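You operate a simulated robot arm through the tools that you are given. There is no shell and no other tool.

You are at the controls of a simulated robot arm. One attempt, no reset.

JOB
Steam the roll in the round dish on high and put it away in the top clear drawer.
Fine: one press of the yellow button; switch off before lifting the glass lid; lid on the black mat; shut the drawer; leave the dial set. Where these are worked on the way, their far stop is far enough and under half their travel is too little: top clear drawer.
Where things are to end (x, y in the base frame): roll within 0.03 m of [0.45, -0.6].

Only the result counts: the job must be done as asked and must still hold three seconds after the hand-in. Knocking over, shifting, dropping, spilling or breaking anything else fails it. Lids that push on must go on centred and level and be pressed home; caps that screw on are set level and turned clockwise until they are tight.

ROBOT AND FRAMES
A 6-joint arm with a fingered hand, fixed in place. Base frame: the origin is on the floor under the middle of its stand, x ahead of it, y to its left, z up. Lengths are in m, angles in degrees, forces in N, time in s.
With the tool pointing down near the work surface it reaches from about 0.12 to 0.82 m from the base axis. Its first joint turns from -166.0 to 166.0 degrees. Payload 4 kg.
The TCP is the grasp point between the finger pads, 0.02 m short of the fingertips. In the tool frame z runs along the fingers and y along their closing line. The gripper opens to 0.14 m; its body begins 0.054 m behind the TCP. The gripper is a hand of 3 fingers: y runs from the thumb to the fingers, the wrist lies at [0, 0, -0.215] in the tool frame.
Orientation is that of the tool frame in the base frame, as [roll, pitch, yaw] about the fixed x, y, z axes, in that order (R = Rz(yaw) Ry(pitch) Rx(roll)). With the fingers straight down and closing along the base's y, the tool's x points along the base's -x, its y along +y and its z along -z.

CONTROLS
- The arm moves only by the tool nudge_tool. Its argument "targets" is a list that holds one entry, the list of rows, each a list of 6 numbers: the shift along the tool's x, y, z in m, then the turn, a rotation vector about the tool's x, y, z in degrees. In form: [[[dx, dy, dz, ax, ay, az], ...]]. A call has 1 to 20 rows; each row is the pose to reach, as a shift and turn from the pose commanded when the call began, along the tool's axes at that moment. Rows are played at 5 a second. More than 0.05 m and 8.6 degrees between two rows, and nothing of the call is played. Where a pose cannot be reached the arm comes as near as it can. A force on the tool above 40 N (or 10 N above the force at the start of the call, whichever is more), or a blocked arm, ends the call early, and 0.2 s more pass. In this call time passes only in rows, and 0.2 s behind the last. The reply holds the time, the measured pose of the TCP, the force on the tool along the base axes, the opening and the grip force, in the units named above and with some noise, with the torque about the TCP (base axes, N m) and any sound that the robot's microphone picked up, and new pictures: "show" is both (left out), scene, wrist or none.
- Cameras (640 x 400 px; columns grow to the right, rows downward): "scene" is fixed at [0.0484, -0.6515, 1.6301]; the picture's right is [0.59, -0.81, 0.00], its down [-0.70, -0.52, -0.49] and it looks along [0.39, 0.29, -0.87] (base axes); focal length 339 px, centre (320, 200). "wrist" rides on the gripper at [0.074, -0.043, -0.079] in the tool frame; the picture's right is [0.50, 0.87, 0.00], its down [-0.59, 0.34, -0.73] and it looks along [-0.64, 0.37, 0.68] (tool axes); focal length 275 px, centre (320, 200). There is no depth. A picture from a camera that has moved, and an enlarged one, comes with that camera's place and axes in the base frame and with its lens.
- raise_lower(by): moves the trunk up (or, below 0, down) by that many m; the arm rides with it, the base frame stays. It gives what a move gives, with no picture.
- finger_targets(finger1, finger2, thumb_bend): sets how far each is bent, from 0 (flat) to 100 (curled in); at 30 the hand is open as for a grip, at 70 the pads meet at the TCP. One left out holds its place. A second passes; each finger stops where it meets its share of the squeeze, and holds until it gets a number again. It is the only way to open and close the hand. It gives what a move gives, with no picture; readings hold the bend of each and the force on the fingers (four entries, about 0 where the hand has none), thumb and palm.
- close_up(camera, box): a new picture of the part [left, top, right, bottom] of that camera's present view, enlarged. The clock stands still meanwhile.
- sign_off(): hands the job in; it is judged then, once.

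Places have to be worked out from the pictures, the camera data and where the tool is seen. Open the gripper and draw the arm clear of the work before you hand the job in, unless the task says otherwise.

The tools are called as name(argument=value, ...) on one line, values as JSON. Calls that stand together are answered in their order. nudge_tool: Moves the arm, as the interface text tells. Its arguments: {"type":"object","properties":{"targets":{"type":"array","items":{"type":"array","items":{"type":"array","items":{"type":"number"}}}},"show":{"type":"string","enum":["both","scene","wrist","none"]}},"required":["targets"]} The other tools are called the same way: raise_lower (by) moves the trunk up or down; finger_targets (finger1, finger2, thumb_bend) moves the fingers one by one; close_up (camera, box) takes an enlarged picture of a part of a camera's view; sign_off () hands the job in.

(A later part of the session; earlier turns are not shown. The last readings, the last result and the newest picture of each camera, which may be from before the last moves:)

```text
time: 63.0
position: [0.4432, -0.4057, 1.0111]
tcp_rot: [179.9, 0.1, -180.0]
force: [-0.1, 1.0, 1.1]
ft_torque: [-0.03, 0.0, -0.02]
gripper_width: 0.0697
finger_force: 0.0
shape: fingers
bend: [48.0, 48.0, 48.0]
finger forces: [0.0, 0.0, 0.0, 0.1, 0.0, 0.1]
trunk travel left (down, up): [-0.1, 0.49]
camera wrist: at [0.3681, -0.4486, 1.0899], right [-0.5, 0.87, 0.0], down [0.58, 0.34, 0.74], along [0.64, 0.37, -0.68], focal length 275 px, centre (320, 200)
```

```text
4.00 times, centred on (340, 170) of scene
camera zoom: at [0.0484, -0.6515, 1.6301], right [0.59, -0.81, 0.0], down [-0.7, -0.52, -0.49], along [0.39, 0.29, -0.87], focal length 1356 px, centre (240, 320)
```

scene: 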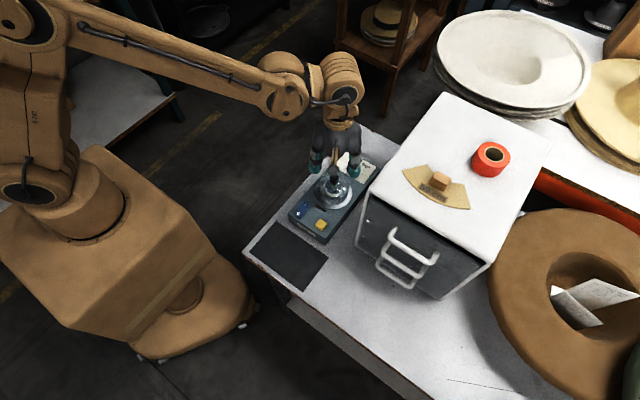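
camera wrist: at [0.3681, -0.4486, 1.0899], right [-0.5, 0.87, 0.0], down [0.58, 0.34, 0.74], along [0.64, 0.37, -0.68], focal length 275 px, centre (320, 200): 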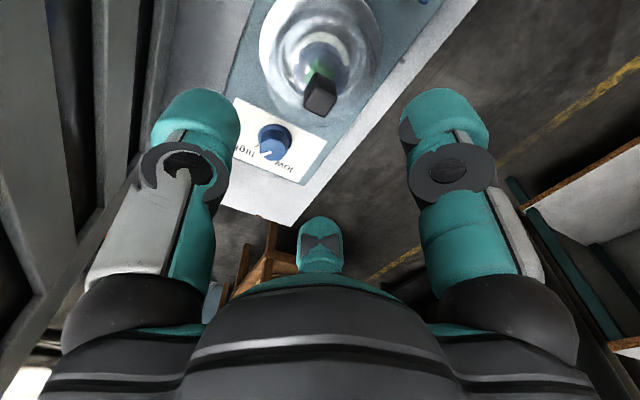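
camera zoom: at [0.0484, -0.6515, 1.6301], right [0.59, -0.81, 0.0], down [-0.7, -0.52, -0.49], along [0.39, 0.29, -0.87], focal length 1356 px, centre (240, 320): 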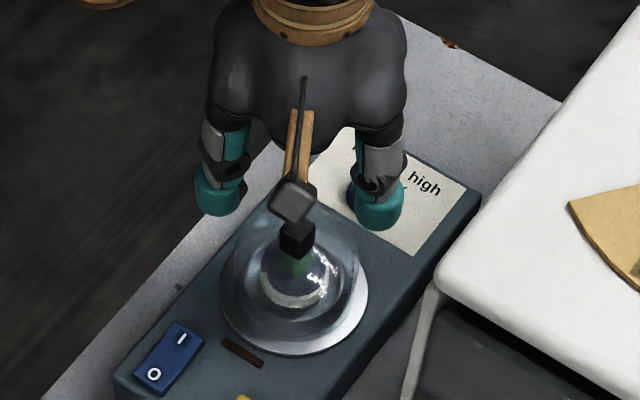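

Knob top is at about (0.4467, −0.4037, 0.916). Shifting 4 mm and descending so the pads straddle the knob with tips just above the dome.

nudge_tool(targets=[[[-0.004, 0.002, 0.03, 0, 0, 0], [-0.004, 0.002, 0.06, 0, 0, 0], [-0.004, 0.002, 0.08, 0, 0, 0], [-0.004, 0.002, 0.0925, 0, 0, 0]]])

close_up(camera="wrist", box=[160, 80, 480, 280])

close_up(camera="scene", box=[290, 140, 370, 220])

```text
time: 64.0
position: [0.4451, -0.4037, 0.9166]
tcp_rot: [-180.0, 0.2, -180.0]
force: [0.4, 0.1, 2.6]
ft_torque: [-0.16, -0.03, 0.03]
gripper_width: 0.0702
finger_force: 0.8
shape: fingers
bend: [48.0, 48.0, 48.0]
finger forces: [0.0, 0.0, 0.1, 0.0, 2.4, 0.0]
trunk travel left (down, up): [-0.1, 0.49]
camera wrist: at [0.3709, -0.446, 0.9959], right [-0.5, 0.87, 0.0], down [0.58, 0.34, 0.74], along [0.64, 0.37, -0.68], focal length 275 px, centre (320, 200)
```

scene: 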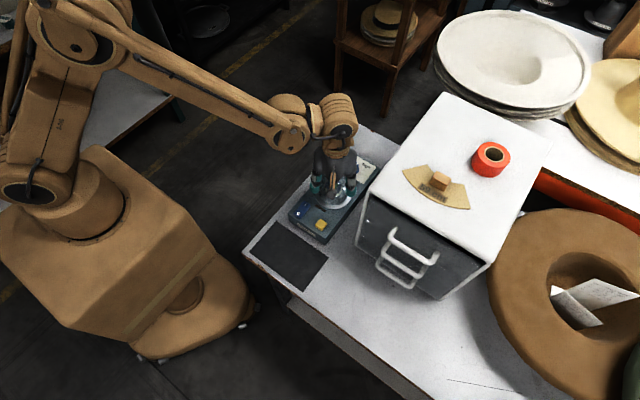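
wrist: 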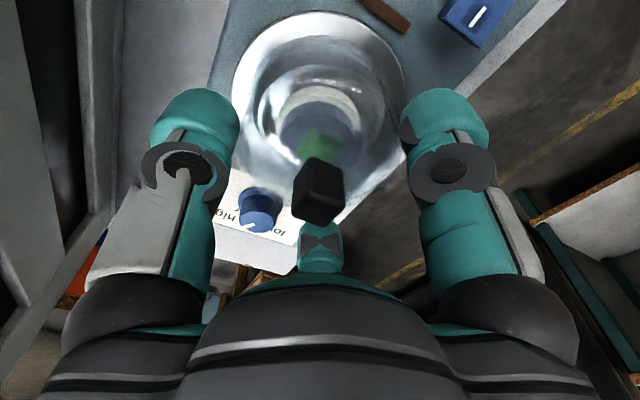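

```text
2.00 times, centred on (320, 180) of wrist
camera zoom: at [0.3709, -0.446, 0.9959], right [-0.5, 0.87, 0.0], down [0.58, 0.34, 0.74], along [0.64, 0.37, -0.68], focal length 551 px, centre (320, 240)
```

zoom: 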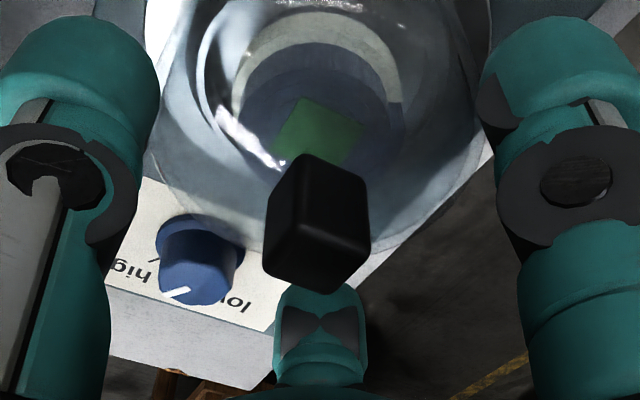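

```text
5.00 times, centred on (330, 180) of scene
camera zoom: at [0.0484, -0.6515, 1.6301], right [0.59, -0.81, 0.0], down [-0.7, -0.52, -0.49], along [0.39, 0.29, -0.87], focal length 1695 px, centre (270, 300)
```

zoom: 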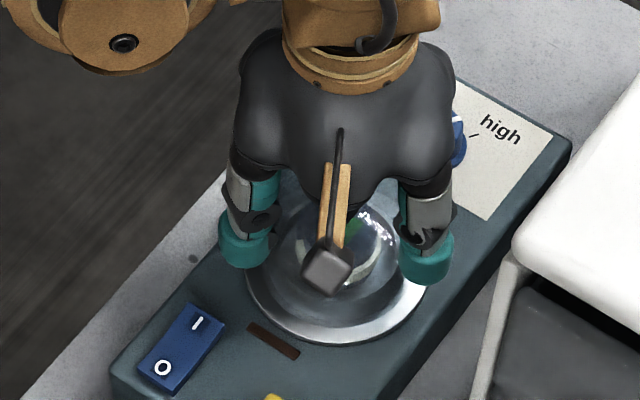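

The thumb reads 2.4 N — it's touching the dome's shoulder (the fingers reach deeper when less bent). I'll raise 8 mm before closing.

nudge_tool(targets=[[[0, 0, -0.004, 0, 0, 0], [0, 0, -0.008, 0, 0, 0]]], show="none")

close_up(camera="wrist", box=[160, 0, 480, 200])

close_up(camera="scene", box=[300, 150, 370, 220])

```text
time: 64.6
position: [0.4461, -0.403, 0.9241]
tcp_rot: [179.9, 0.1, 179.9]
force: [-0.4, -0.3, -0.4]
ft_torque: [0.0, 0.01, -0.01]
gripper_width: 0.0701
finger_force: 0.0
shape: fingers
bend: [48.0, 48.0, 48.0]
finger forces: [0.0, 0.0, 0.1, 0.0, 0.1, 0.1]
trunk travel left (down, up): [-0.1, 0.49]
```

```text
2.00 times, centred on (320, 100) of wrist
camera zoom: at [0.371, -0.446, 1.0037], right [-0.5, 0.87, 0.0], down [0.58, 0.34, 0.74], along [0.64, 0.37, -0.68], focal length 551 px, centre (320, 400)
```

zoom: 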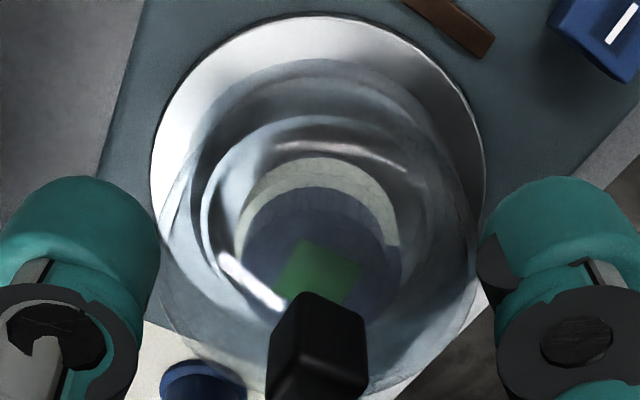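

```text
5.71 times, centred on (335, 185) of scene
camera zoom: at [0.0484, -0.6515, 1.6301], right [0.59, -0.81, 0.0], down [-0.7, -0.52, -0.49], along [0.39, 0.29, -0.87], focal length 1937 px, centre (234, 286)
```

zoom: 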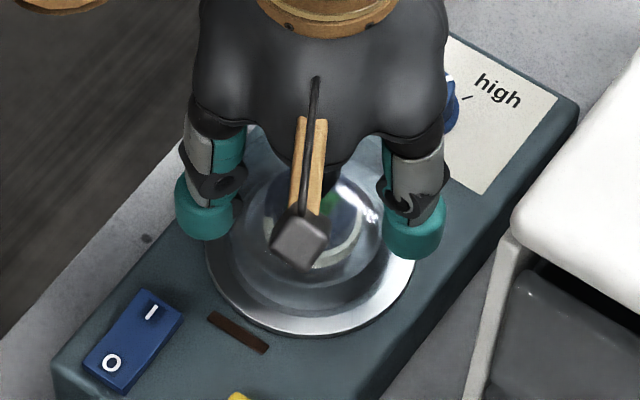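

No contact now and the lid is still seated. Closing on the knob.

finger_targets(finger1=66, finger2=66, thumb_bend=66)

close_up(camera="wrist", box=[160, 60, 480, 260])

close_up(camera="scene", box=[300, 150, 370, 220])

```text
time: 65.6
position: [0.4463, -0.4039, 0.925]
tcp_rot: [179.9, 0.2, -180.0]
force: [-0.2, 0.0, 0.2]
ft_torque: [-0.04, 0.01, 0.02]
gripper_width: 0.0196
finger_force: 3.4
shape: fingers
bend: [64.0, 64.0, 65.0]
finger forces: [3.0, 2.5, 0.1, 0.1, 2.1, 0.0]
trunk travel left (down, up): [-0.1, 0.49]
heard: snap
```

```text
2.00 times, centred on (320, 160) of wrist
camera zoom: at [0.3712, -0.4461, 1.0038], right [-0.5, 0.87, 0.0], down [0.58, 0.34, 0.74], along [0.64, 0.37, -0.68], focal length 551 px, centre (320, 280)
```

zoom: 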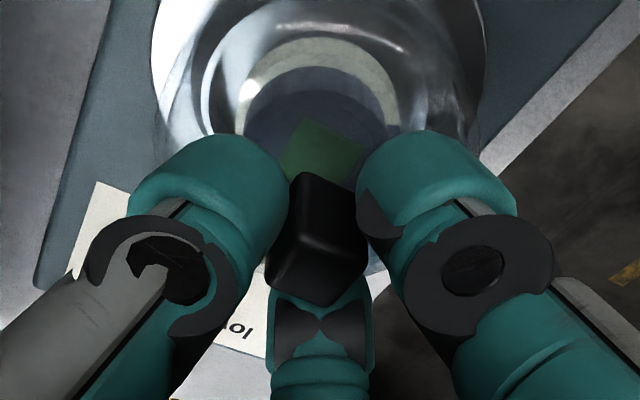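

```text
5.71 times, centred on (335, 185) of scene
camera zoom: at [0.0484, -0.6515, 1.6301], right [0.59, -0.81, 0.0], down [-0.7, -0.52, -0.49], along [0.39, 0.29, -0.87], focal length 1937 px, centre (234, 286)
```

zoom: 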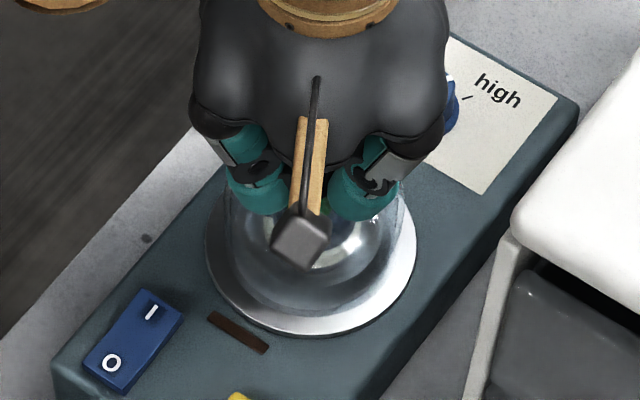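

Gripped (about 2–3 N each) and a snap was heard, likely the lid's seat. I'll lift slowly and look.

nudge_tool(targets=[[[0, 0, -0.005, 0, 0, 0], [0, 0, -0.015, 0, 0, 0], [0, 0, -0.03, 0, 0, 0]]], show="both")

close_up(camera="scene", box=[290, 140, 390, 240])

close_up(camera="wrist", box=[160, 0, 480, 200])

```text
time: 66.4
position: [0.4449, -0.4031, 0.9561]
tcp_rot: [179.9, 0.2, -179.9]
force: [-0.6, -0.9, -0.7]
ft_torque: [0.02, 0.03, -0.02]
gripper_width: 0.0197
finger_force: 3.8
shape: fingers
bend: [64.0, 64.0, 65.0]
finger forces: [3.0, 2.4, 0.0, 0.1, 2.0, 0.0]
trunk travel left (down, up): [-0.1, 0.49]
camera wrist: at [0.3709, -0.4462, 1.0346], right [-0.5, 0.87, 0.0], down [0.58, 0.34, 0.74], along [0.64, 0.37, -0.68], focal length 275 px, centre (320, 200)
```

scene: 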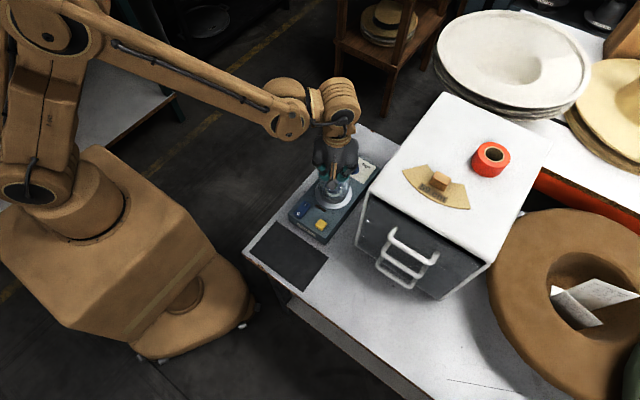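
wrist: 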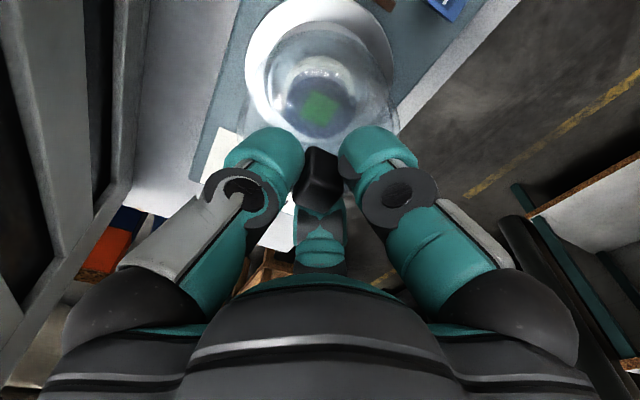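

```text
4.00 times, centred on (340, 190) of scene
camera zoom: at [0.0484, -0.6515, 1.6301], right [0.59, -0.81, 0.0], down [-0.7, -0.52, -0.49], along [0.39, 0.29, -0.87], focal length 1356 px, centre (240, 240)
```

zoom: 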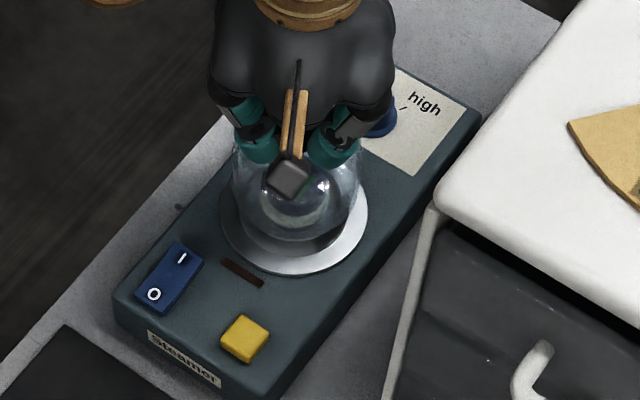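

```text
2.00 times, centred on (320, 100) of wrist
camera zoom: at [0.3709, -0.4462, 1.0346], right [-0.5, 0.87, 0.0], down [0.58, 0.34, 0.74], along [0.64, 0.37, -0.68], focal length 551 px, centre (320, 400)
```

zoom: 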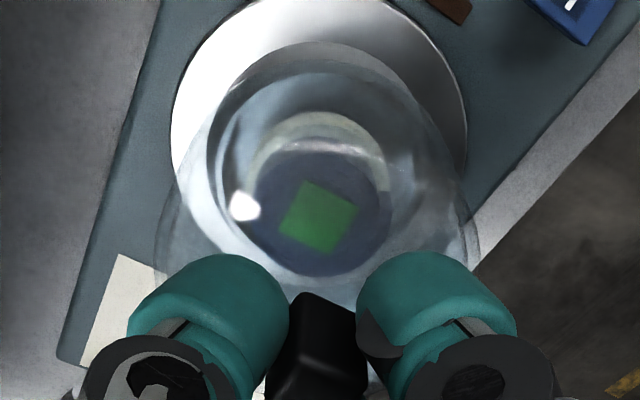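

The lid is free and the roll (blue, green label on top) stays in the dish. I'll lift further and enlarge the mat view to fix its position.

nudge_tool(targets=[[[0, 0, -0.03, 0, 0, 0], [0, 0, -0.06, 0, 0, 0], [0, 0, -0.09, 0, 0, 0]]], show="none")

close_up(camera="scene", box=[230, 200, 350, 310])

close_up(camera="scene", box=[290, 120, 390, 220])

```text
time: 67.2
position: [0.4444, -0.4031, 1.0461]
tcp_rot: [179.9, 0.1, -180.0]
force: [0.4, -0.1, 0.5]
ft_torque: [0.01, -0.02, 0.02]
gripper_width: 0.0194
finger_force: 3.5
shape: fingers
bend: [64.0, 64.0, 65.0]
finger forces: [3.0, 2.4, 0.1, 0.0, 2.0, 0.1]
trunk travel left (down, up): [-0.1, 0.49]
```

```text
3.64 times, centred on (290, 255) of scene
camera zoom: at [0.0484, -0.6515, 1.6301], right [0.59, -0.81, 0.0], down [-0.7, -0.52, -0.49], along [0.39, 0.29, -0.87], focal length 1232 px, centre (429, 0)
```

zoom: 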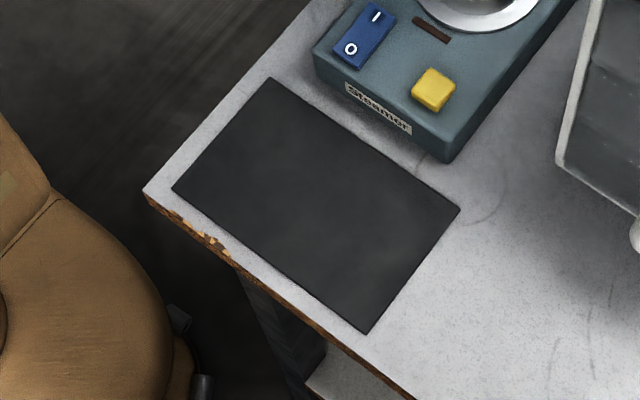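

```text
4.00 times, centred on (340, 170) of scene
camera zoom: at [0.0484, -0.6515, 1.6301], right [0.59, -0.81, 0.0], down [-0.7, -0.52, -0.49], along [0.39, 0.29, -0.87], focal length 1356 px, centre (240, 320)
```

zoom: 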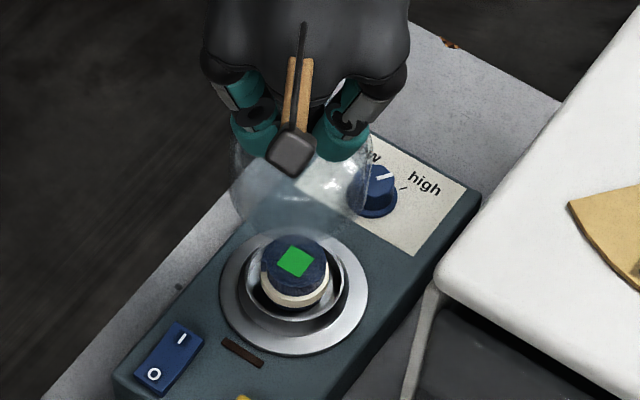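

Mat corners solve to a clean rectangle x 0.190–0.297, y −0.496 to −0.321 at z≈0.802, centre (0.2436, −0.4085). Carrying the lid there, then lowering to just above it.

nudge_tool(targets=[[[0.04, -0.001, 0, 0, 0, 0], [0.08, -0.002, 0, 0, 0, 0], [0.12, -0.003, 0, 0, 0, 0], [0.16, -0.004, 0, 0, 0, 0], [0.2015, -0.005, 0, 0, 0, 0], [0.2015, -0.005, 0.04, 0, 0, 0], [0.2015, -0.005, 0.08, 0, 0, 0], [0.2015, -0.005, 0.12, 0, 0, 0], [0.2015, -0.005, 0.14, 0, 0, 0]]])

close_up(camera="scene", box=[230, 180, 350, 300])

close_up(camera="wrist", box=[160, 0, 480, 200])

```text
time: 69.2
position: [0.2441, -0.4095, 0.9052]
tcp_rot: [179.9, 0.2, 180.0]
force: [-0.6, 0.3, 0.1]
ft_torque: [0.03, -0.03, 0.02]
gripper_width: 0.0195
finger_force: 4.0
shape: fingers
bend: [64.0, 64.0, 65.0]
finger forces: [2.9, 2.4, 0.0, 0.0, 2.0, 0.0]
trunk travel left (down, up): [-0.1, 0.49]
camera wrist: at [0.1694, -0.4518, 0.9836], right [-0.5, 0.87, 0.0], down [0.58, 0.34, 0.74], along [0.64, 0.37, -0.68], focal length 275 px, centre (320, 200)
```

scene: 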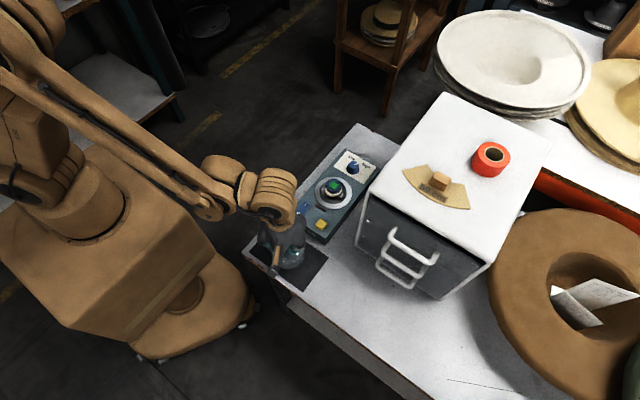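
wrist: 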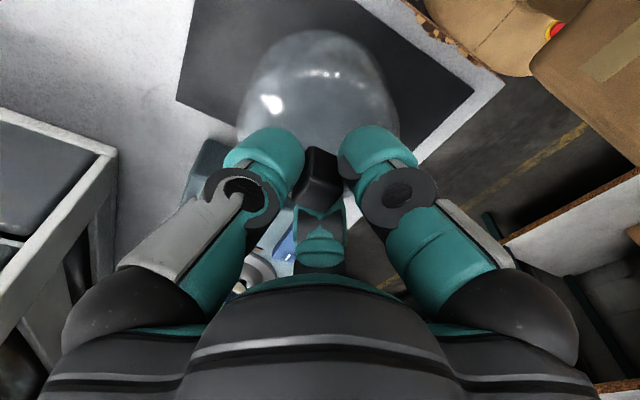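

```text
3.33 times, centred on (290, 240) of scene
camera zoom: at [0.0484, -0.6515, 1.6301], right [0.59, -0.81, 0.0], down [-0.7, -0.52, -0.49], along [0.39, 0.29, -0.87], focal length 1130 px, centre (420, 67)
```

zoom: 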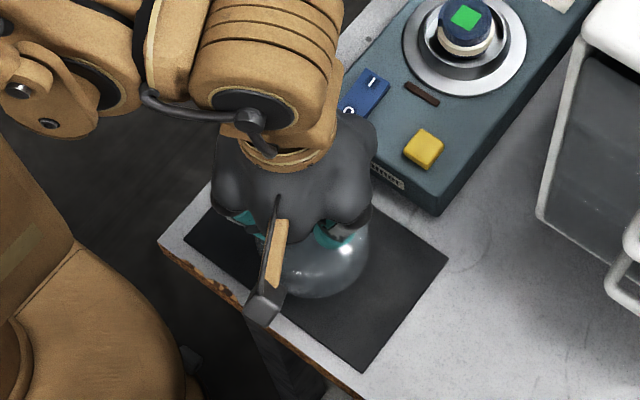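

```text
2.00 times, centred on (320, 100) of wrist
camera zoom: at [0.1694, -0.4518, 0.9836], right [-0.5, 0.87, 0.0], down [0.58, 0.34, 0.74], along [0.64, 0.37, -0.68], focal length 551 px, centre (320, 400)
```

zoom: 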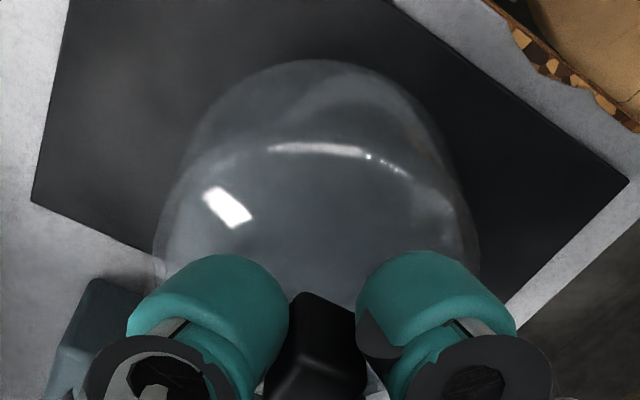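

Lid is over the mat, centred. Lowering gently to near contact.

nudge_tool(targets=[[[0, 0, 0.006, 0, 0, 0], [0, 0, 0.012, 0, 0, 0], [0, 0, 0.016, 0, 0, 0]]], show="none")

nudge_tool(targets=[[[0, 0, 0.002, 0, 0, 0]]], show="none")

nudge_tool(targets=[[[0, 0, 0.002, 0, 0, 0]]], show="none")

```text
time: 70.0
position: [0.2443, -0.4088, 0.889]
tcp_rot: [179.9, 0.3, 180.0]
force: [-0.3, -0.6, -1.2]
ft_torque: [0.0, 0.0, 0.02]
gripper_width: 0.0197
finger_force: 3.8
shape: fingers
bend: [64.0, 64.0, 65.0]
finger forces: [3.0, 2.4, 0.1, 0.1, 2.2, 0.1]
trunk travel left (down, up): [-0.1, 0.49]
```

```text
time: 70.4
position: [0.2436, -0.4087, 0.8878]
tcp_rot: [179.9, 0.2, -180.0]
force: [0.5, -0.3, -0.7]
ft_torque: [0.02, 0.01, 0.04]
gripper_width: 0.0199
finger_force: 3.5
shape: fingers
bend: [64.0, 64.0, 65.0]
finger forces: [2.8, 2.5, 0.0, 0.0, 2.1, 0.0]
trunk travel left (down, up): [-0.1, 0.49]
```

```text
time: 70.8
position: [0.2451, -0.4088, 0.8852]
tcp_rot: [179.9, 0.2, -180.0]
force: [-0.1, 0.8, -0.2]
ft_torque: [0.0, 0.02, 0.01]
gripper_width: 0.0197
finger_force: 4.0
shape: fingers
bend: [64.0, 64.0, 65.0]
finger forces: [3.0, 2.4, 0.1, 0.1, 2.1, 0.0]
trunk travel left (down, up): [-0.1, 0.49]
```

No contact yet; continuing down in 2 mm steps.

nudge_tool(targets=[[[0, 0, 0.002, 0, 0, 0]]], show="none")

nudge_tool(targets=[[[0, 0, 0.002, 0, 0, 0]]], show="none")

close_up(camera="scene", box=[250, 210, 330, 290])

close_up(camera="wrist", box=[160, 0, 480, 200])

```text
time: 71.2
position: [0.2437, -0.4077, 0.8837]
tcp_rot: [179.9, 0.2, -180.0]
force: [0.6, 0.0, -0.9]
ft_torque: [0.04, -0.01, 0.0]
gripper_width: 0.0197
finger_force: 3.3
shape: fingers
bend: [64.0, 64.0, 65.0]
finger forces: [2.9, 2.4, 0.0, 0.0, 2.1, 0.0]
trunk travel left (down, up): [-0.1, 0.49]
```

```text
time: 71.6
position: [0.2442, -0.4079, 0.8811]
tcp_rot: [179.9, 0.2, -180.0]
force: [-0.3, 0.0, -1.1]
ft_torque: [0.0, -0.03, -0.01]
gripper_width: 0.0194
finger_force: 4.2
shape: fingers
bend: [64.0, 64.0, 65.0]
finger forces: [2.8, 2.4, 0.1, 0.1, 2.1, 0.0]
trunk travel left (down, up): [-0.1, 0.49]
```

```text
5.00 times, centred on (290, 250) of scene
camera zoom: at [0.0484, -0.6515, 1.6301], right [0.59, -0.81, 0.0], down [-0.7, -0.52, -0.49], along [0.39, 0.29, -0.87], focal length 1695 px, centre (470, -50)
```

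zoom: 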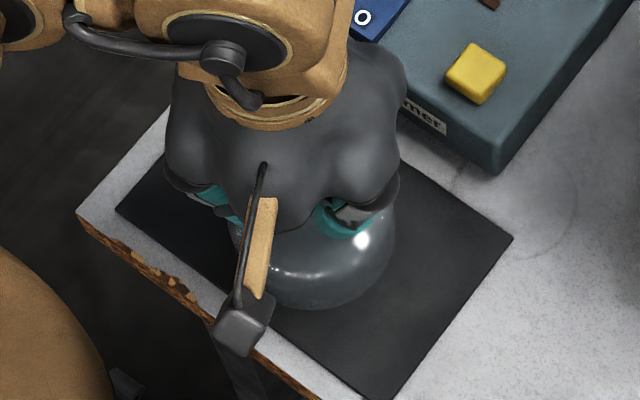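

```text
2.00 times, centred on (320, 100) of wrist
camera zoom: at [0.1699, -0.4508, 0.9598], right [-0.5, 0.87, 0.0], down [0.58, 0.34, 0.74], along [0.64, 0.37, -0.68], focal length 551 px, centre (320, 400)
```

zoom: 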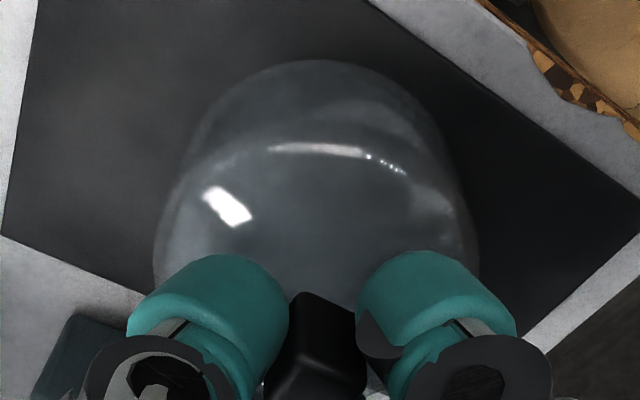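

Still no contact; continuing.

nudge_tool(targets=[[[0, 0, 0.002, 0, 0, 0]]], show="none")

nudge_tool(targets=[[[0, 0, 0.002, 0, 0, 0]]], show="none")

nudge_tool(targets=[[[0, 0, 0.002, 0, 0, 0]]], show="none")

```text
time: 72.0
position: [0.2433, -0.4081, 0.8784]
tcp_rot: [180.0, 0.1, -180.0]
force: [0.1, -0.3, -0.4]
ft_torque: [-0.01, 0.02, 0.0]
gripper_width: 0.0194
finger_force: 3.9
shape: fingers
bend: [64.0, 64.0, 65.0]
finger forces: [2.9, 2.3, 0.0, 0.0, 2.1, 0.0]
trunk travel left (down, up): [-0.1, 0.49]
```

```text
time: 72.4
position: [0.2444, -0.4073, 0.8773]
tcp_rot: [180.0, 0.3, -180.0]
force: [0.2, 0.3, 6.3]
ft_torque: [0.0, 0.02, 0.01]
gripper_width: 0.0193
finger_force: 4.9
shape: fingers
bend: [64.0, 64.0, 65.0]
finger forces: [3.6, 3.0, 0.0, 0.1, 3.3, 0.0]
trunk travel left (down, up): [-0.1, 0.49]
```

```text
time: 72.8
position: [0.2449, -0.4089, 0.8774]
tcp_rot: [-180.0, 0.4, 179.9]
force: [1.2, -7.3, 36.8]
ft_torque: [-0.81, -0.01, 0.02]
gripper_width: 0.0191
finger_force: 19.9
shape: fingers
bend: [64.0, 64.0, 65.0]
finger forces: [4.2, 3.5, 0.0, 0.0, 32.2, 0.1]
trunk travel left (down, up): [-0.1, 0.49]
```

Contact at z≈0.8775 and the last step pressed too hard (37 N). I back off 2.5 mm at once.

nudge_tool(targets=[[[0, 0, -0.0025, 0, 0, 0]]], show="none")

close_up(camera="wrist", box=[160, 0, 480, 200])

close_up(camera="scene", box=[250, 210, 330, 290])

```text
time: 73.2
position: [0.2437, -0.4081, 0.8765]
tcp_rot: [179.9, 0.1, 180.0]
force: [-1.3, -2.6, 4.3]
ft_torque: [-0.04, 0.03, 0.02]
gripper_width: 0.0193
finger_force: 5.3
shape: fingers
bend: [64.0, 64.0, 65.0]
finger forces: [4.1, 2.7, 0.0, 0.0, 3.8, 0.0]
trunk travel left (down, up): [-0.1, 0.49]
```

```text
2.00 times, centred on (320, 100) of wrist
camera zoom: at [0.1694, -0.45, 0.956], right [-0.5, 0.87, 0.0], down [0.58, 0.34, 0.74], along [0.64, 0.37, -0.68], focal length 551 px, centre (320, 400)
```

zoom: 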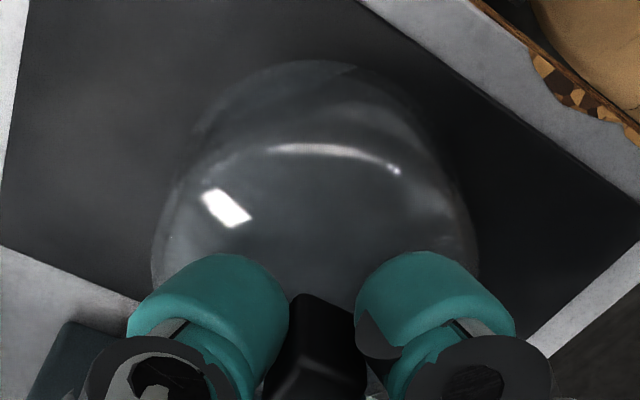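

```text
5.00 times, centred on (290, 250) of scene
camera zoom: at [0.0484, -0.6515, 1.6301], right [0.59, -0.81, 0.0], down [-0.7, -0.52, -0.49], along [0.39, 0.29, -0.87], focal length 1695 px, centre (470, -50)
```

zoom: 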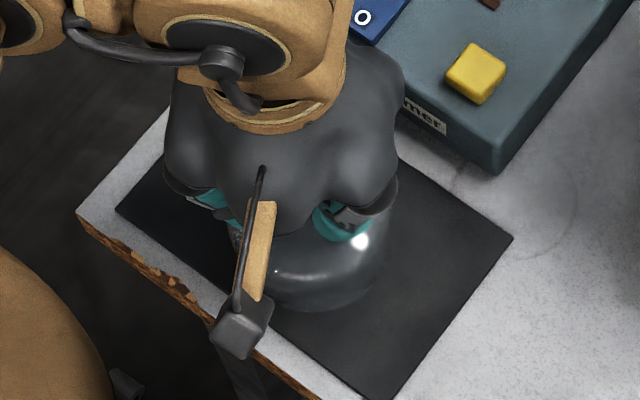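

Lid is flat on the mat with light pressure left. I ease up 1 mm, open the fingers, and rise.

nudge_tool(targets=[[[0, 0, -0.001, 0, 0, 0]]], show="none")

finger_targets(finger1=52, finger2=52, thumb_bend=52)

nudge_tool(targets=[[[0, 0, -0.01, 0, 0, 0], [0, 0, -0.03, 0, 0, 0], [0, 0, -0.06, 0, 0, 0], [0, 0, -0.1, 0, 0, 0], [0, 0, -0.14, 0, 0, 0]]])

close_up(camera="scene", box=[240, 200, 340, 300])

close_up(camera="wrist", box=[160, 0, 480, 200])

```text
time: 73.6
position: [0.2445, -0.4075, 0.879]
tcp_rot: [179.9, 0.3, 180.0]
force: [-0.5, 0.2, -1.4]
ft_torque: [-0.01, -0.03, -0.02]
gripper_width: 0.0195
finger_force: 3.7
shape: fingers
bend: [64.0, 64.0, 65.0]
finger forces: [3.4, 2.8, 0.0, 0.0, 2.4, 0.0]
trunk travel left (down, up): [-0.1, 0.49]
```

```text
time: 74.6
position: [0.2443, -0.4091, 0.8787]
tcp_rot: [180.0, 0.2, 180.0]
force: [-0.3, -0.1, -0.1]
ft_torque: [-0.03, 0.01, -0.02]
gripper_width: 0.0571
finger_force: 0.1
shape: fingers
bend: [52.0, 52.0, 52.0]
finger forces: [0.0, 0.1, 0.0, 0.0, 0.1, 0.0]
trunk travel left (down, up): [-0.1, 0.49]
```

```text
time: 75.8
position: [0.2429, -0.4093, 1.0171]
tcp_rot: [180.0, 0.2, -179.9]
force: [-0.5, -0.6, -0.2]
ft_torque: [0.01, 0.02, 0.0]
gripper_width: 0.0572
finger_force: 0.1
shape: fingers
bend: [52.0, 52.0, 52.0]
finger forces: [0.0, 0.0, 0.1, 0.0, 0.0, 0.0]
trunk travel left (down, up): [-0.1, 0.49]
camera wrist: at [0.1688, -0.4512, 1.096], right [-0.5, 0.87, 0.0], down [0.58, 0.34, 0.74], along [0.64, 0.37, -0.68], focal length 275 px, centre (320, 200)
```

scene: 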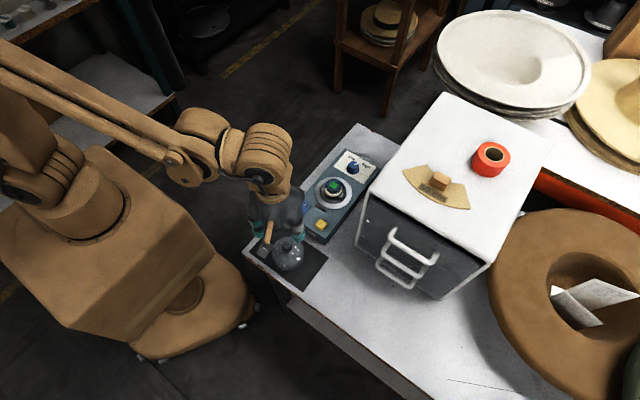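
wrist: 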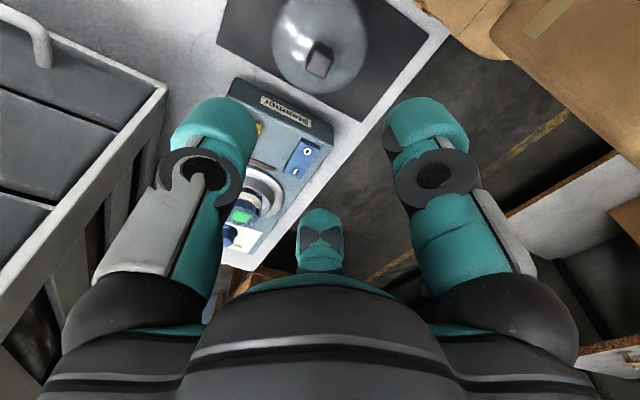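

```text
4.00 times, centred on (290, 250) of scene
camera zoom: at [0.0484, -0.6515, 1.6301], right [0.59, -0.81, 0.0], down [-0.7, -0.52, -0.49], along [0.39, 0.29, -0.87], focal length 1356 px, centre (440, 0)
```

zoom: 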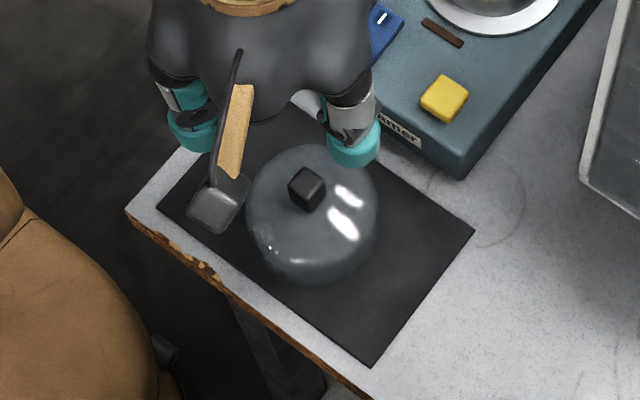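

```text
2.00 times, centred on (320, 100) of wrist
camera zoom: at [0.1688, -0.4512, 1.096], right [-0.5, 0.87, 0.0], down [0.58, 0.34, 0.74], along [0.64, 0.37, -0.68], focal length 551 px, centre (320, 400)
```

zoom: 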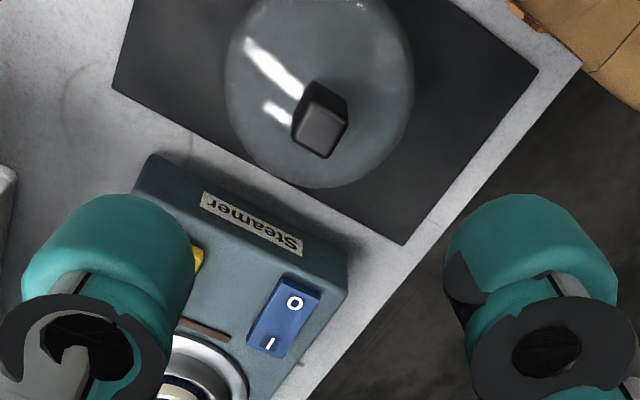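

Lid stands on the mat within its borders. Next the drawer: I rise and move in front of the cabinet so the wrist camera can see the top handle.

nudge_tool(targets=[[[0, 0, -0.045, 0, 0, 0], [0.006, -0.01, -0.09, 0, 0, 0], [0.012, -0.04, -0.12, 0, 0, 0], [0.018, -0.08, -0.133, 0, 0, 0], [0.024, -0.122, -0.133, 0, 0, 0], [0.03, -0.164, -0.133, 0, 0, 0], [0.036, -0.206, -0.133, 0, 0, 0], [0.04, -0.248, -0.133, 0, 0, 0], [0.043, -0.291, -0.133, 0, 0, 0]]])

close_up(camera="wrist", box=[160, 0, 480, 240])

```text
time: 77.8
position: [0.2003, -0.6997, 1.1511]
tcp_rot: [179.9, 0.2, -180.0]
force: [0.8, -0.8, -0.1]
ft_torque: [0.0, -0.01, 0.03]
gripper_width: 0.0574
finger_force: 0.0
shape: fingers
bend: [52.0, 52.0, 52.0]
finger forces: [0.0, 0.0, 0.0, 0.0, 0.0, 0.0]
trunk travel left (down, up): [-0.1, 0.49]
camera wrist: at [0.1249, -0.7429, 1.2302], right [-0.5, 0.87, 0.0], down [0.58, 0.34, 0.74], along [0.64, 0.37, -0.68], focal length 275 px, centre (320, 200)
```

scene: 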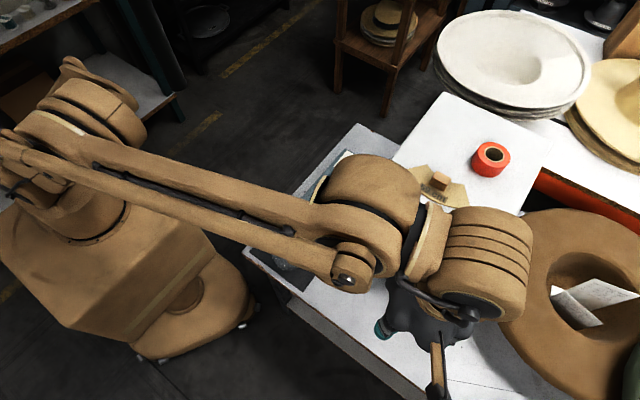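
wrist: 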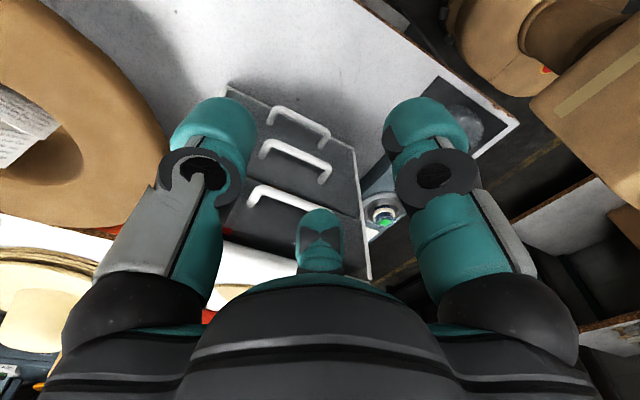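

```text
1.67 times, centred on (320, 120) of wrist
camera zoom: at [0.1249, -0.7429, 1.2302], right [-0.5, 0.87, 0.0], down [0.58, 0.34, 0.74], along [0.64, 0.37, -0.68], focal length 459 px, centre (320, 333)
```

zoom: 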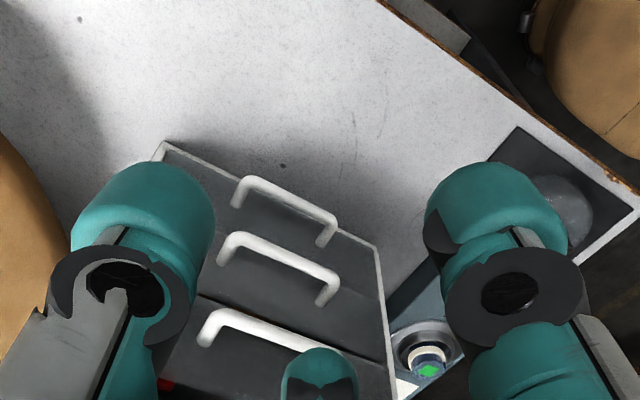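

Triangulation puts the top handle bar at x≈0.335, z≈1.025, y −0.698…−0.604, with the drawer face ≈0.365. I'll grip it with the tool horizontal (fingers pointing +x, thumb below); first yaw the tool 90° clockwise.

nudge_tool(targets=[[[0.006, 0.005, 0, 0, 0, 8.2], [0.012, 0.01, 0, 0, 0, 16.4], [0.018, 0.015, 0, 0, 0, 24.6], [0.024, 0.02, 0, 0, 0, 32.8], [0.03, 0.025, 0, 0, 0, 41], [0.036, 0.03, 0, 0, 0, 49.2], [0.042, 0.035, 0, 0, 0, 57.4], [0.046, 0.04, 0, 0, 0, 65.6], [0.05, 0.045, 0, 0, 0, 73.8], [0.05, 0.05, 0, 0, 0, 82], [0.05, 0.05, 0, 0, 0, 90]]], show="none")

```text
time: 80.2
position: [0.149, -0.6499, 1.1501]
tcp_rot: [179.9, -0.1, 89.9]
force: [-0.1, -0.1, 0.1]
ft_torque: [-0.02, -0.01, 0.02]
gripper_width: 0.0571
finger_force: 0.1
shape: fingers
bend: [52.0, 52.0, 52.0]
finger forces: [0.0, 0.0, 0.0, 0.0, 0.0, 0.1]
trunk travel left (down, up): [-0.1, 0.49]
```

Now pitch the tool up to horizontal (−90° about tool x).

nudge_tool(targets=[[[0, 0, 0, -8.2, 0, 0], [0, 0, 0, -16.4, 0, 0], [0, 0, 0, -24.6, 0, 0], [0, 0, 0, -32.8, 0, 0], [0, 0, 0, -41, 0, 0], [0, 0, 0, -49.2, 0, 0], [0, 0, 0, -57.4, 0, 0], [0, 0, 0, -65.6, 0, 0], [0, 0, 0, -73.8, 0, 0], [0, 0, 0, -82, 0, 0], [0, 0, 0, -90, 0, 0]]])

```text
time: 82.6
position: [0.1505, -0.6499, 1.1503]
tcp_rot: [89.5, -0.1, 90.1]
force: [-0.3, 0.6, 1.1]
ft_torque: [-0.03, 0.03, 0.0]
gripper_width: 0.0576
finger_force: 0.1
shape: fingers
bend: [52.0, 52.0, 52.0]
finger forces: [0.1, 0.1, 0.0, 0.0, 0.1, 0.0]
trunk travel left (down, up): [-0.1, 0.49]
camera wrist: at [0.0706, -0.5755, 1.1077], right [-0.01, 0.5, 0.87], down [-0.74, -0.59, 0.33], along [0.68, -0.64, 0.37], focal length 275 px, centre (320, 200)
```

scene: 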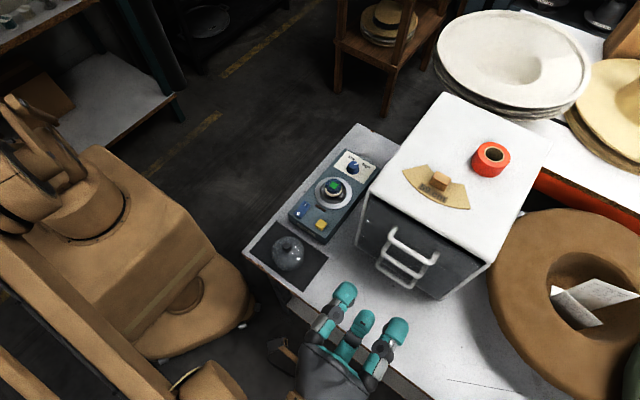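
wrist: 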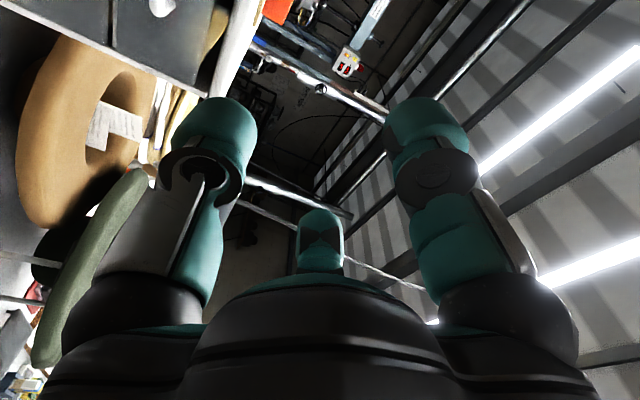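

The horizontal pose is reachable. Lowering to handle height z≈1.025 and approaching to x≈0.24.

nudge_tool(targets=[[[0, -0.042, 0, 0.5, 0, 0], [0, -0.084, 0, 0.5, 0, 0], [-0.001, -0.125, 0, 0.5, 0, 0], [-0.001, -0.125, 0.045, 0.5, 0, 0], [-0.001, -0.125, 0.09, 0.5, 0, 0]]])

close_up(camera="scene", box=[330, 200, 450, 320])

close_up(camera="wrist", box=[0, 0, 400, 280])

```text
time: 83.8
position: [0.2387, -0.6507, 1.0248]
tcp_rot: [90.3, 0.0, 90.2]
force: [-0.3, 0.0, -0.1]
ft_torque: [0.0, -0.01, -0.01]
gripper_width: 0.0575
finger_force: 0.1
shape: fingers
bend: [52.0, 52.0, 52.0]
finger forces: [0.0, 0.1, 0.0, 0.0, 0.0, 0.0]
trunk travel left (down, up): [-0.1, 0.49]
camera wrist: at [0.1602, -0.5759, 0.9826], right [0.0, 0.5, 0.87], down [-0.73, -0.59, 0.34], along [0.68, -0.64, 0.36], focal length 275 px, centre (320, 200)
```

scene: 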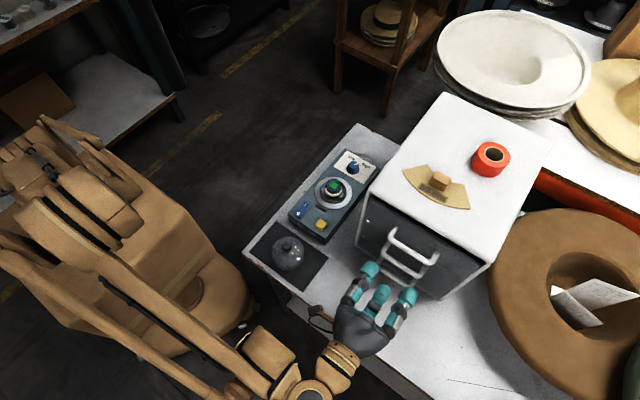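
wrist: 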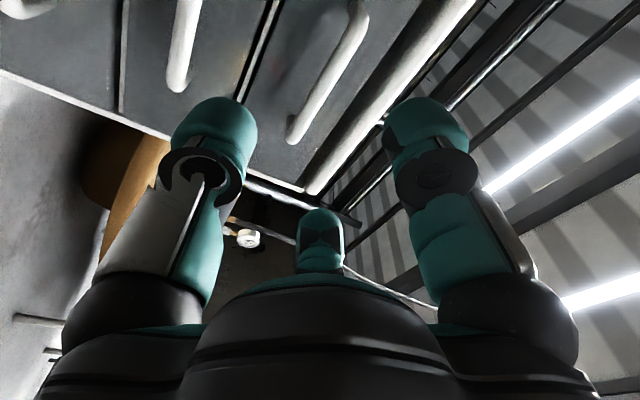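

```text
3.33 times, centred on (390, 260) of scene
camera zoom: at [0.0484, -0.6515, 1.6301], right [0.59, -0.81, 0.0], down [-0.7, -0.52, -0.49], along [0.39, 0.29, -0.87], focal length 1130 px, centre (87, 0)
```

zoom: 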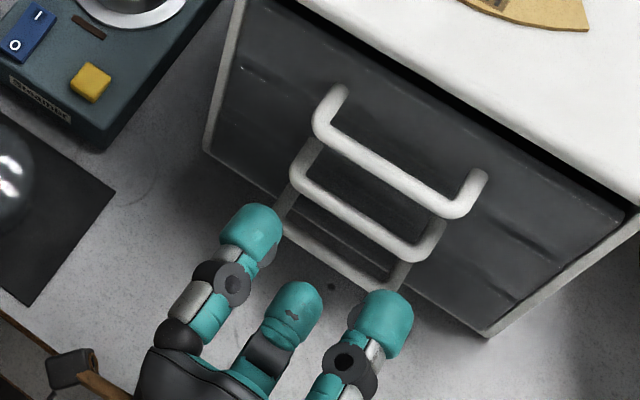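

```text
1.43 times, centred on (200, 140) of wrist
camera zoom: at [0.1602, -0.5759, 0.9826], right [0.0, 0.5, 0.87], down [-0.73, -0.59, 0.34], along [0.68, -0.64, 0.36], focal length 393 px, centre (491, 286)
```

zoom: 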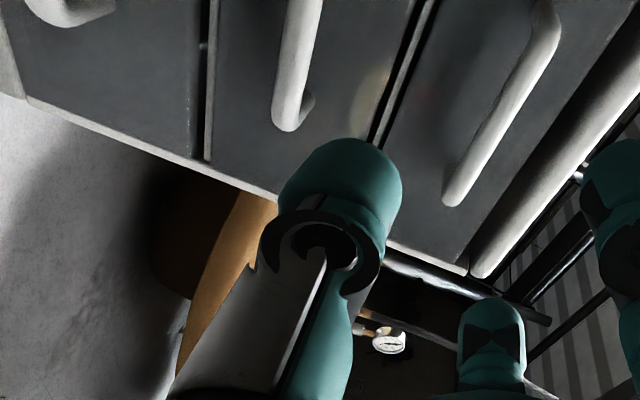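

From this view the top bar solves to z≈1.0245, y −0.69…−0.605 at x≈0.335, right between thumb and fingers; the middle bar is 8 cm lower. I set a slightly narrower opening, raise 3 mm and advance so the bar is inside the grasp.

finger_targets(finger1=54, finger2=54, thumb_bend=54)

nudge_tool(targets=[[[0, 0.003, 0.03, 0, 0, 0], [0, 0.003, 0.055, 0, 0, 0], [0, 0.003, 0.075, 0, 0, 0], [0, 0.003, 0.088, 0, 0, 0]]])

close_up(camera="scene", box=[340, 200, 460, 300])

close_up(camera="wrist", box=[100, 0, 500, 280])

```text
time: 84.8
position: [0.24, -0.6515, 1.0244]
tcp_rot: [90.2, -0.2, 90.0]
force: [0.2, 0.2, 0.4]
ft_torque: [0.03, 0.0, 0.01]
gripper_width: 0.0512
finger_force: 0.1
shape: fingers
bend: [54.0, 54.0, 54.0]
finger forces: [0.1, 0.0, 0.0, 0.1, 0.1, 0.0]
trunk travel left (down, up): [-0.1, 0.49]
```

```text
time: 85.8
position: [0.3282, -0.6508, 1.0291]
tcp_rot: [90.3, -0.1, 90.0]
force: [-0.1, 0.6, 0.4]
ft_torque: [-0.02, -0.02, -0.02]
gripper_width: 0.0514
finger_force: 0.1
shape: fingers
bend: [54.0, 54.0, 54.0]
finger forces: [0.1, 0.1, 0.0, 0.1, 0.0, 0.0]
trunk travel left (down, up): [-0.1, 0.49]
camera wrist: at [0.2487, -0.5757, 0.9857], right [0.0, 0.5, 0.87], down [-0.73, -0.59, 0.34], along [0.68, -0.64, 0.36], focal length 275 px, centre (320, 200)
```

scene: 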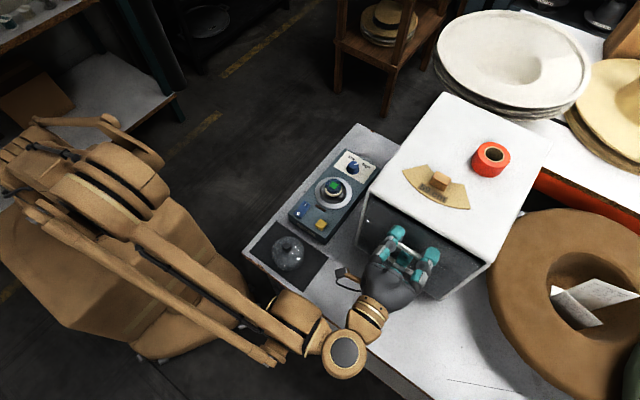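
wrist: 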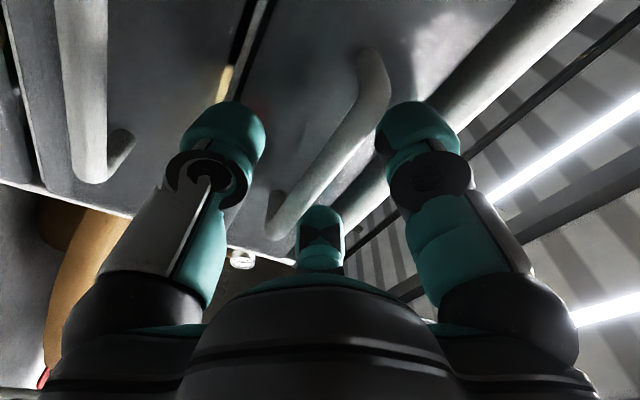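

```text
4.00 times, centred on (400, 250) of scene
camera zoom: at [0.0484, -0.6515, 1.6301], right [0.59, -0.81, 0.0], down [-0.7, -0.52, -0.49], along [0.39, 0.29, -0.87], focal length 1356 px, centre (0, 0)
```

zoom: 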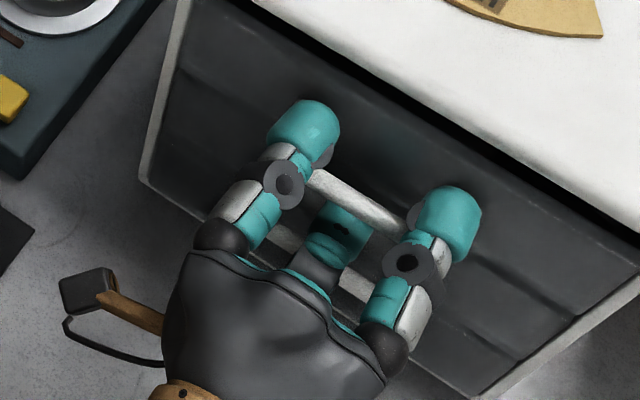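

```text
1.43 times, centred on (300, 140) of wrist
camera zoom: at [0.2487, -0.5757, 0.9857], right [0.0, 0.5, 0.87], down [-0.73, -0.59, 0.34], along [0.68, -0.64, 0.36], focal length 393 px, centre (349, 286)
```

zoom: 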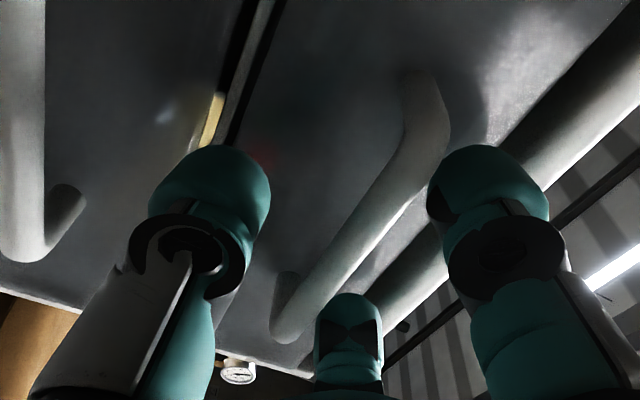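

The bar lies between thumb and fingers with no contact. Closing on it.

finger_targets(finger1=68, finger2=68, thumb_bend=68)

close_up(camera="wrist", box=[100, 0, 500, 280])

```text
time: 86.8
position: [0.3288, -0.6494, 1.0284]
tcp_rot: [90.2, 0.0, 90.1]
force: [-0.1, -0.7, 4.9]
ft_torque: [0.01, -0.04, 0.01]
gripper_width: 0.015
finger_force: 6.2
shape: fingers
bend: [65.0, 65.0, 66.0]
finger forces: [4.5, 4.2, 0.1, 0.0, 3.6, 0.0]
trunk travel left (down, up): [-0.1, 0.49]
```

```text
1.43 times, centred on (300, 140) of wrist
camera zoom: at [0.2483, -0.5755, 0.9859], right [0.0, 0.5, 0.87], down [-0.73, -0.59, 0.34], along [0.68, -0.64, 0.36], focal length 393 px, centre (349, 286)
```

zoom: 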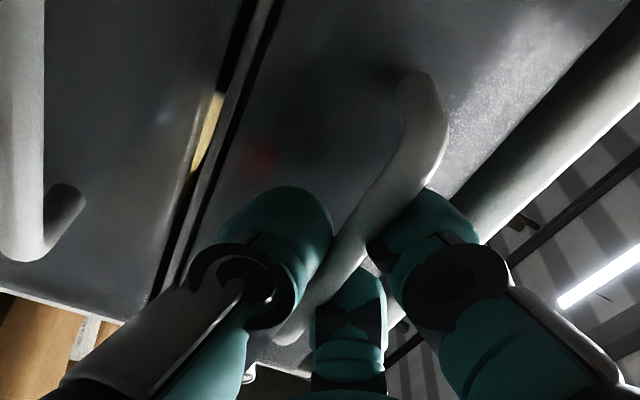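

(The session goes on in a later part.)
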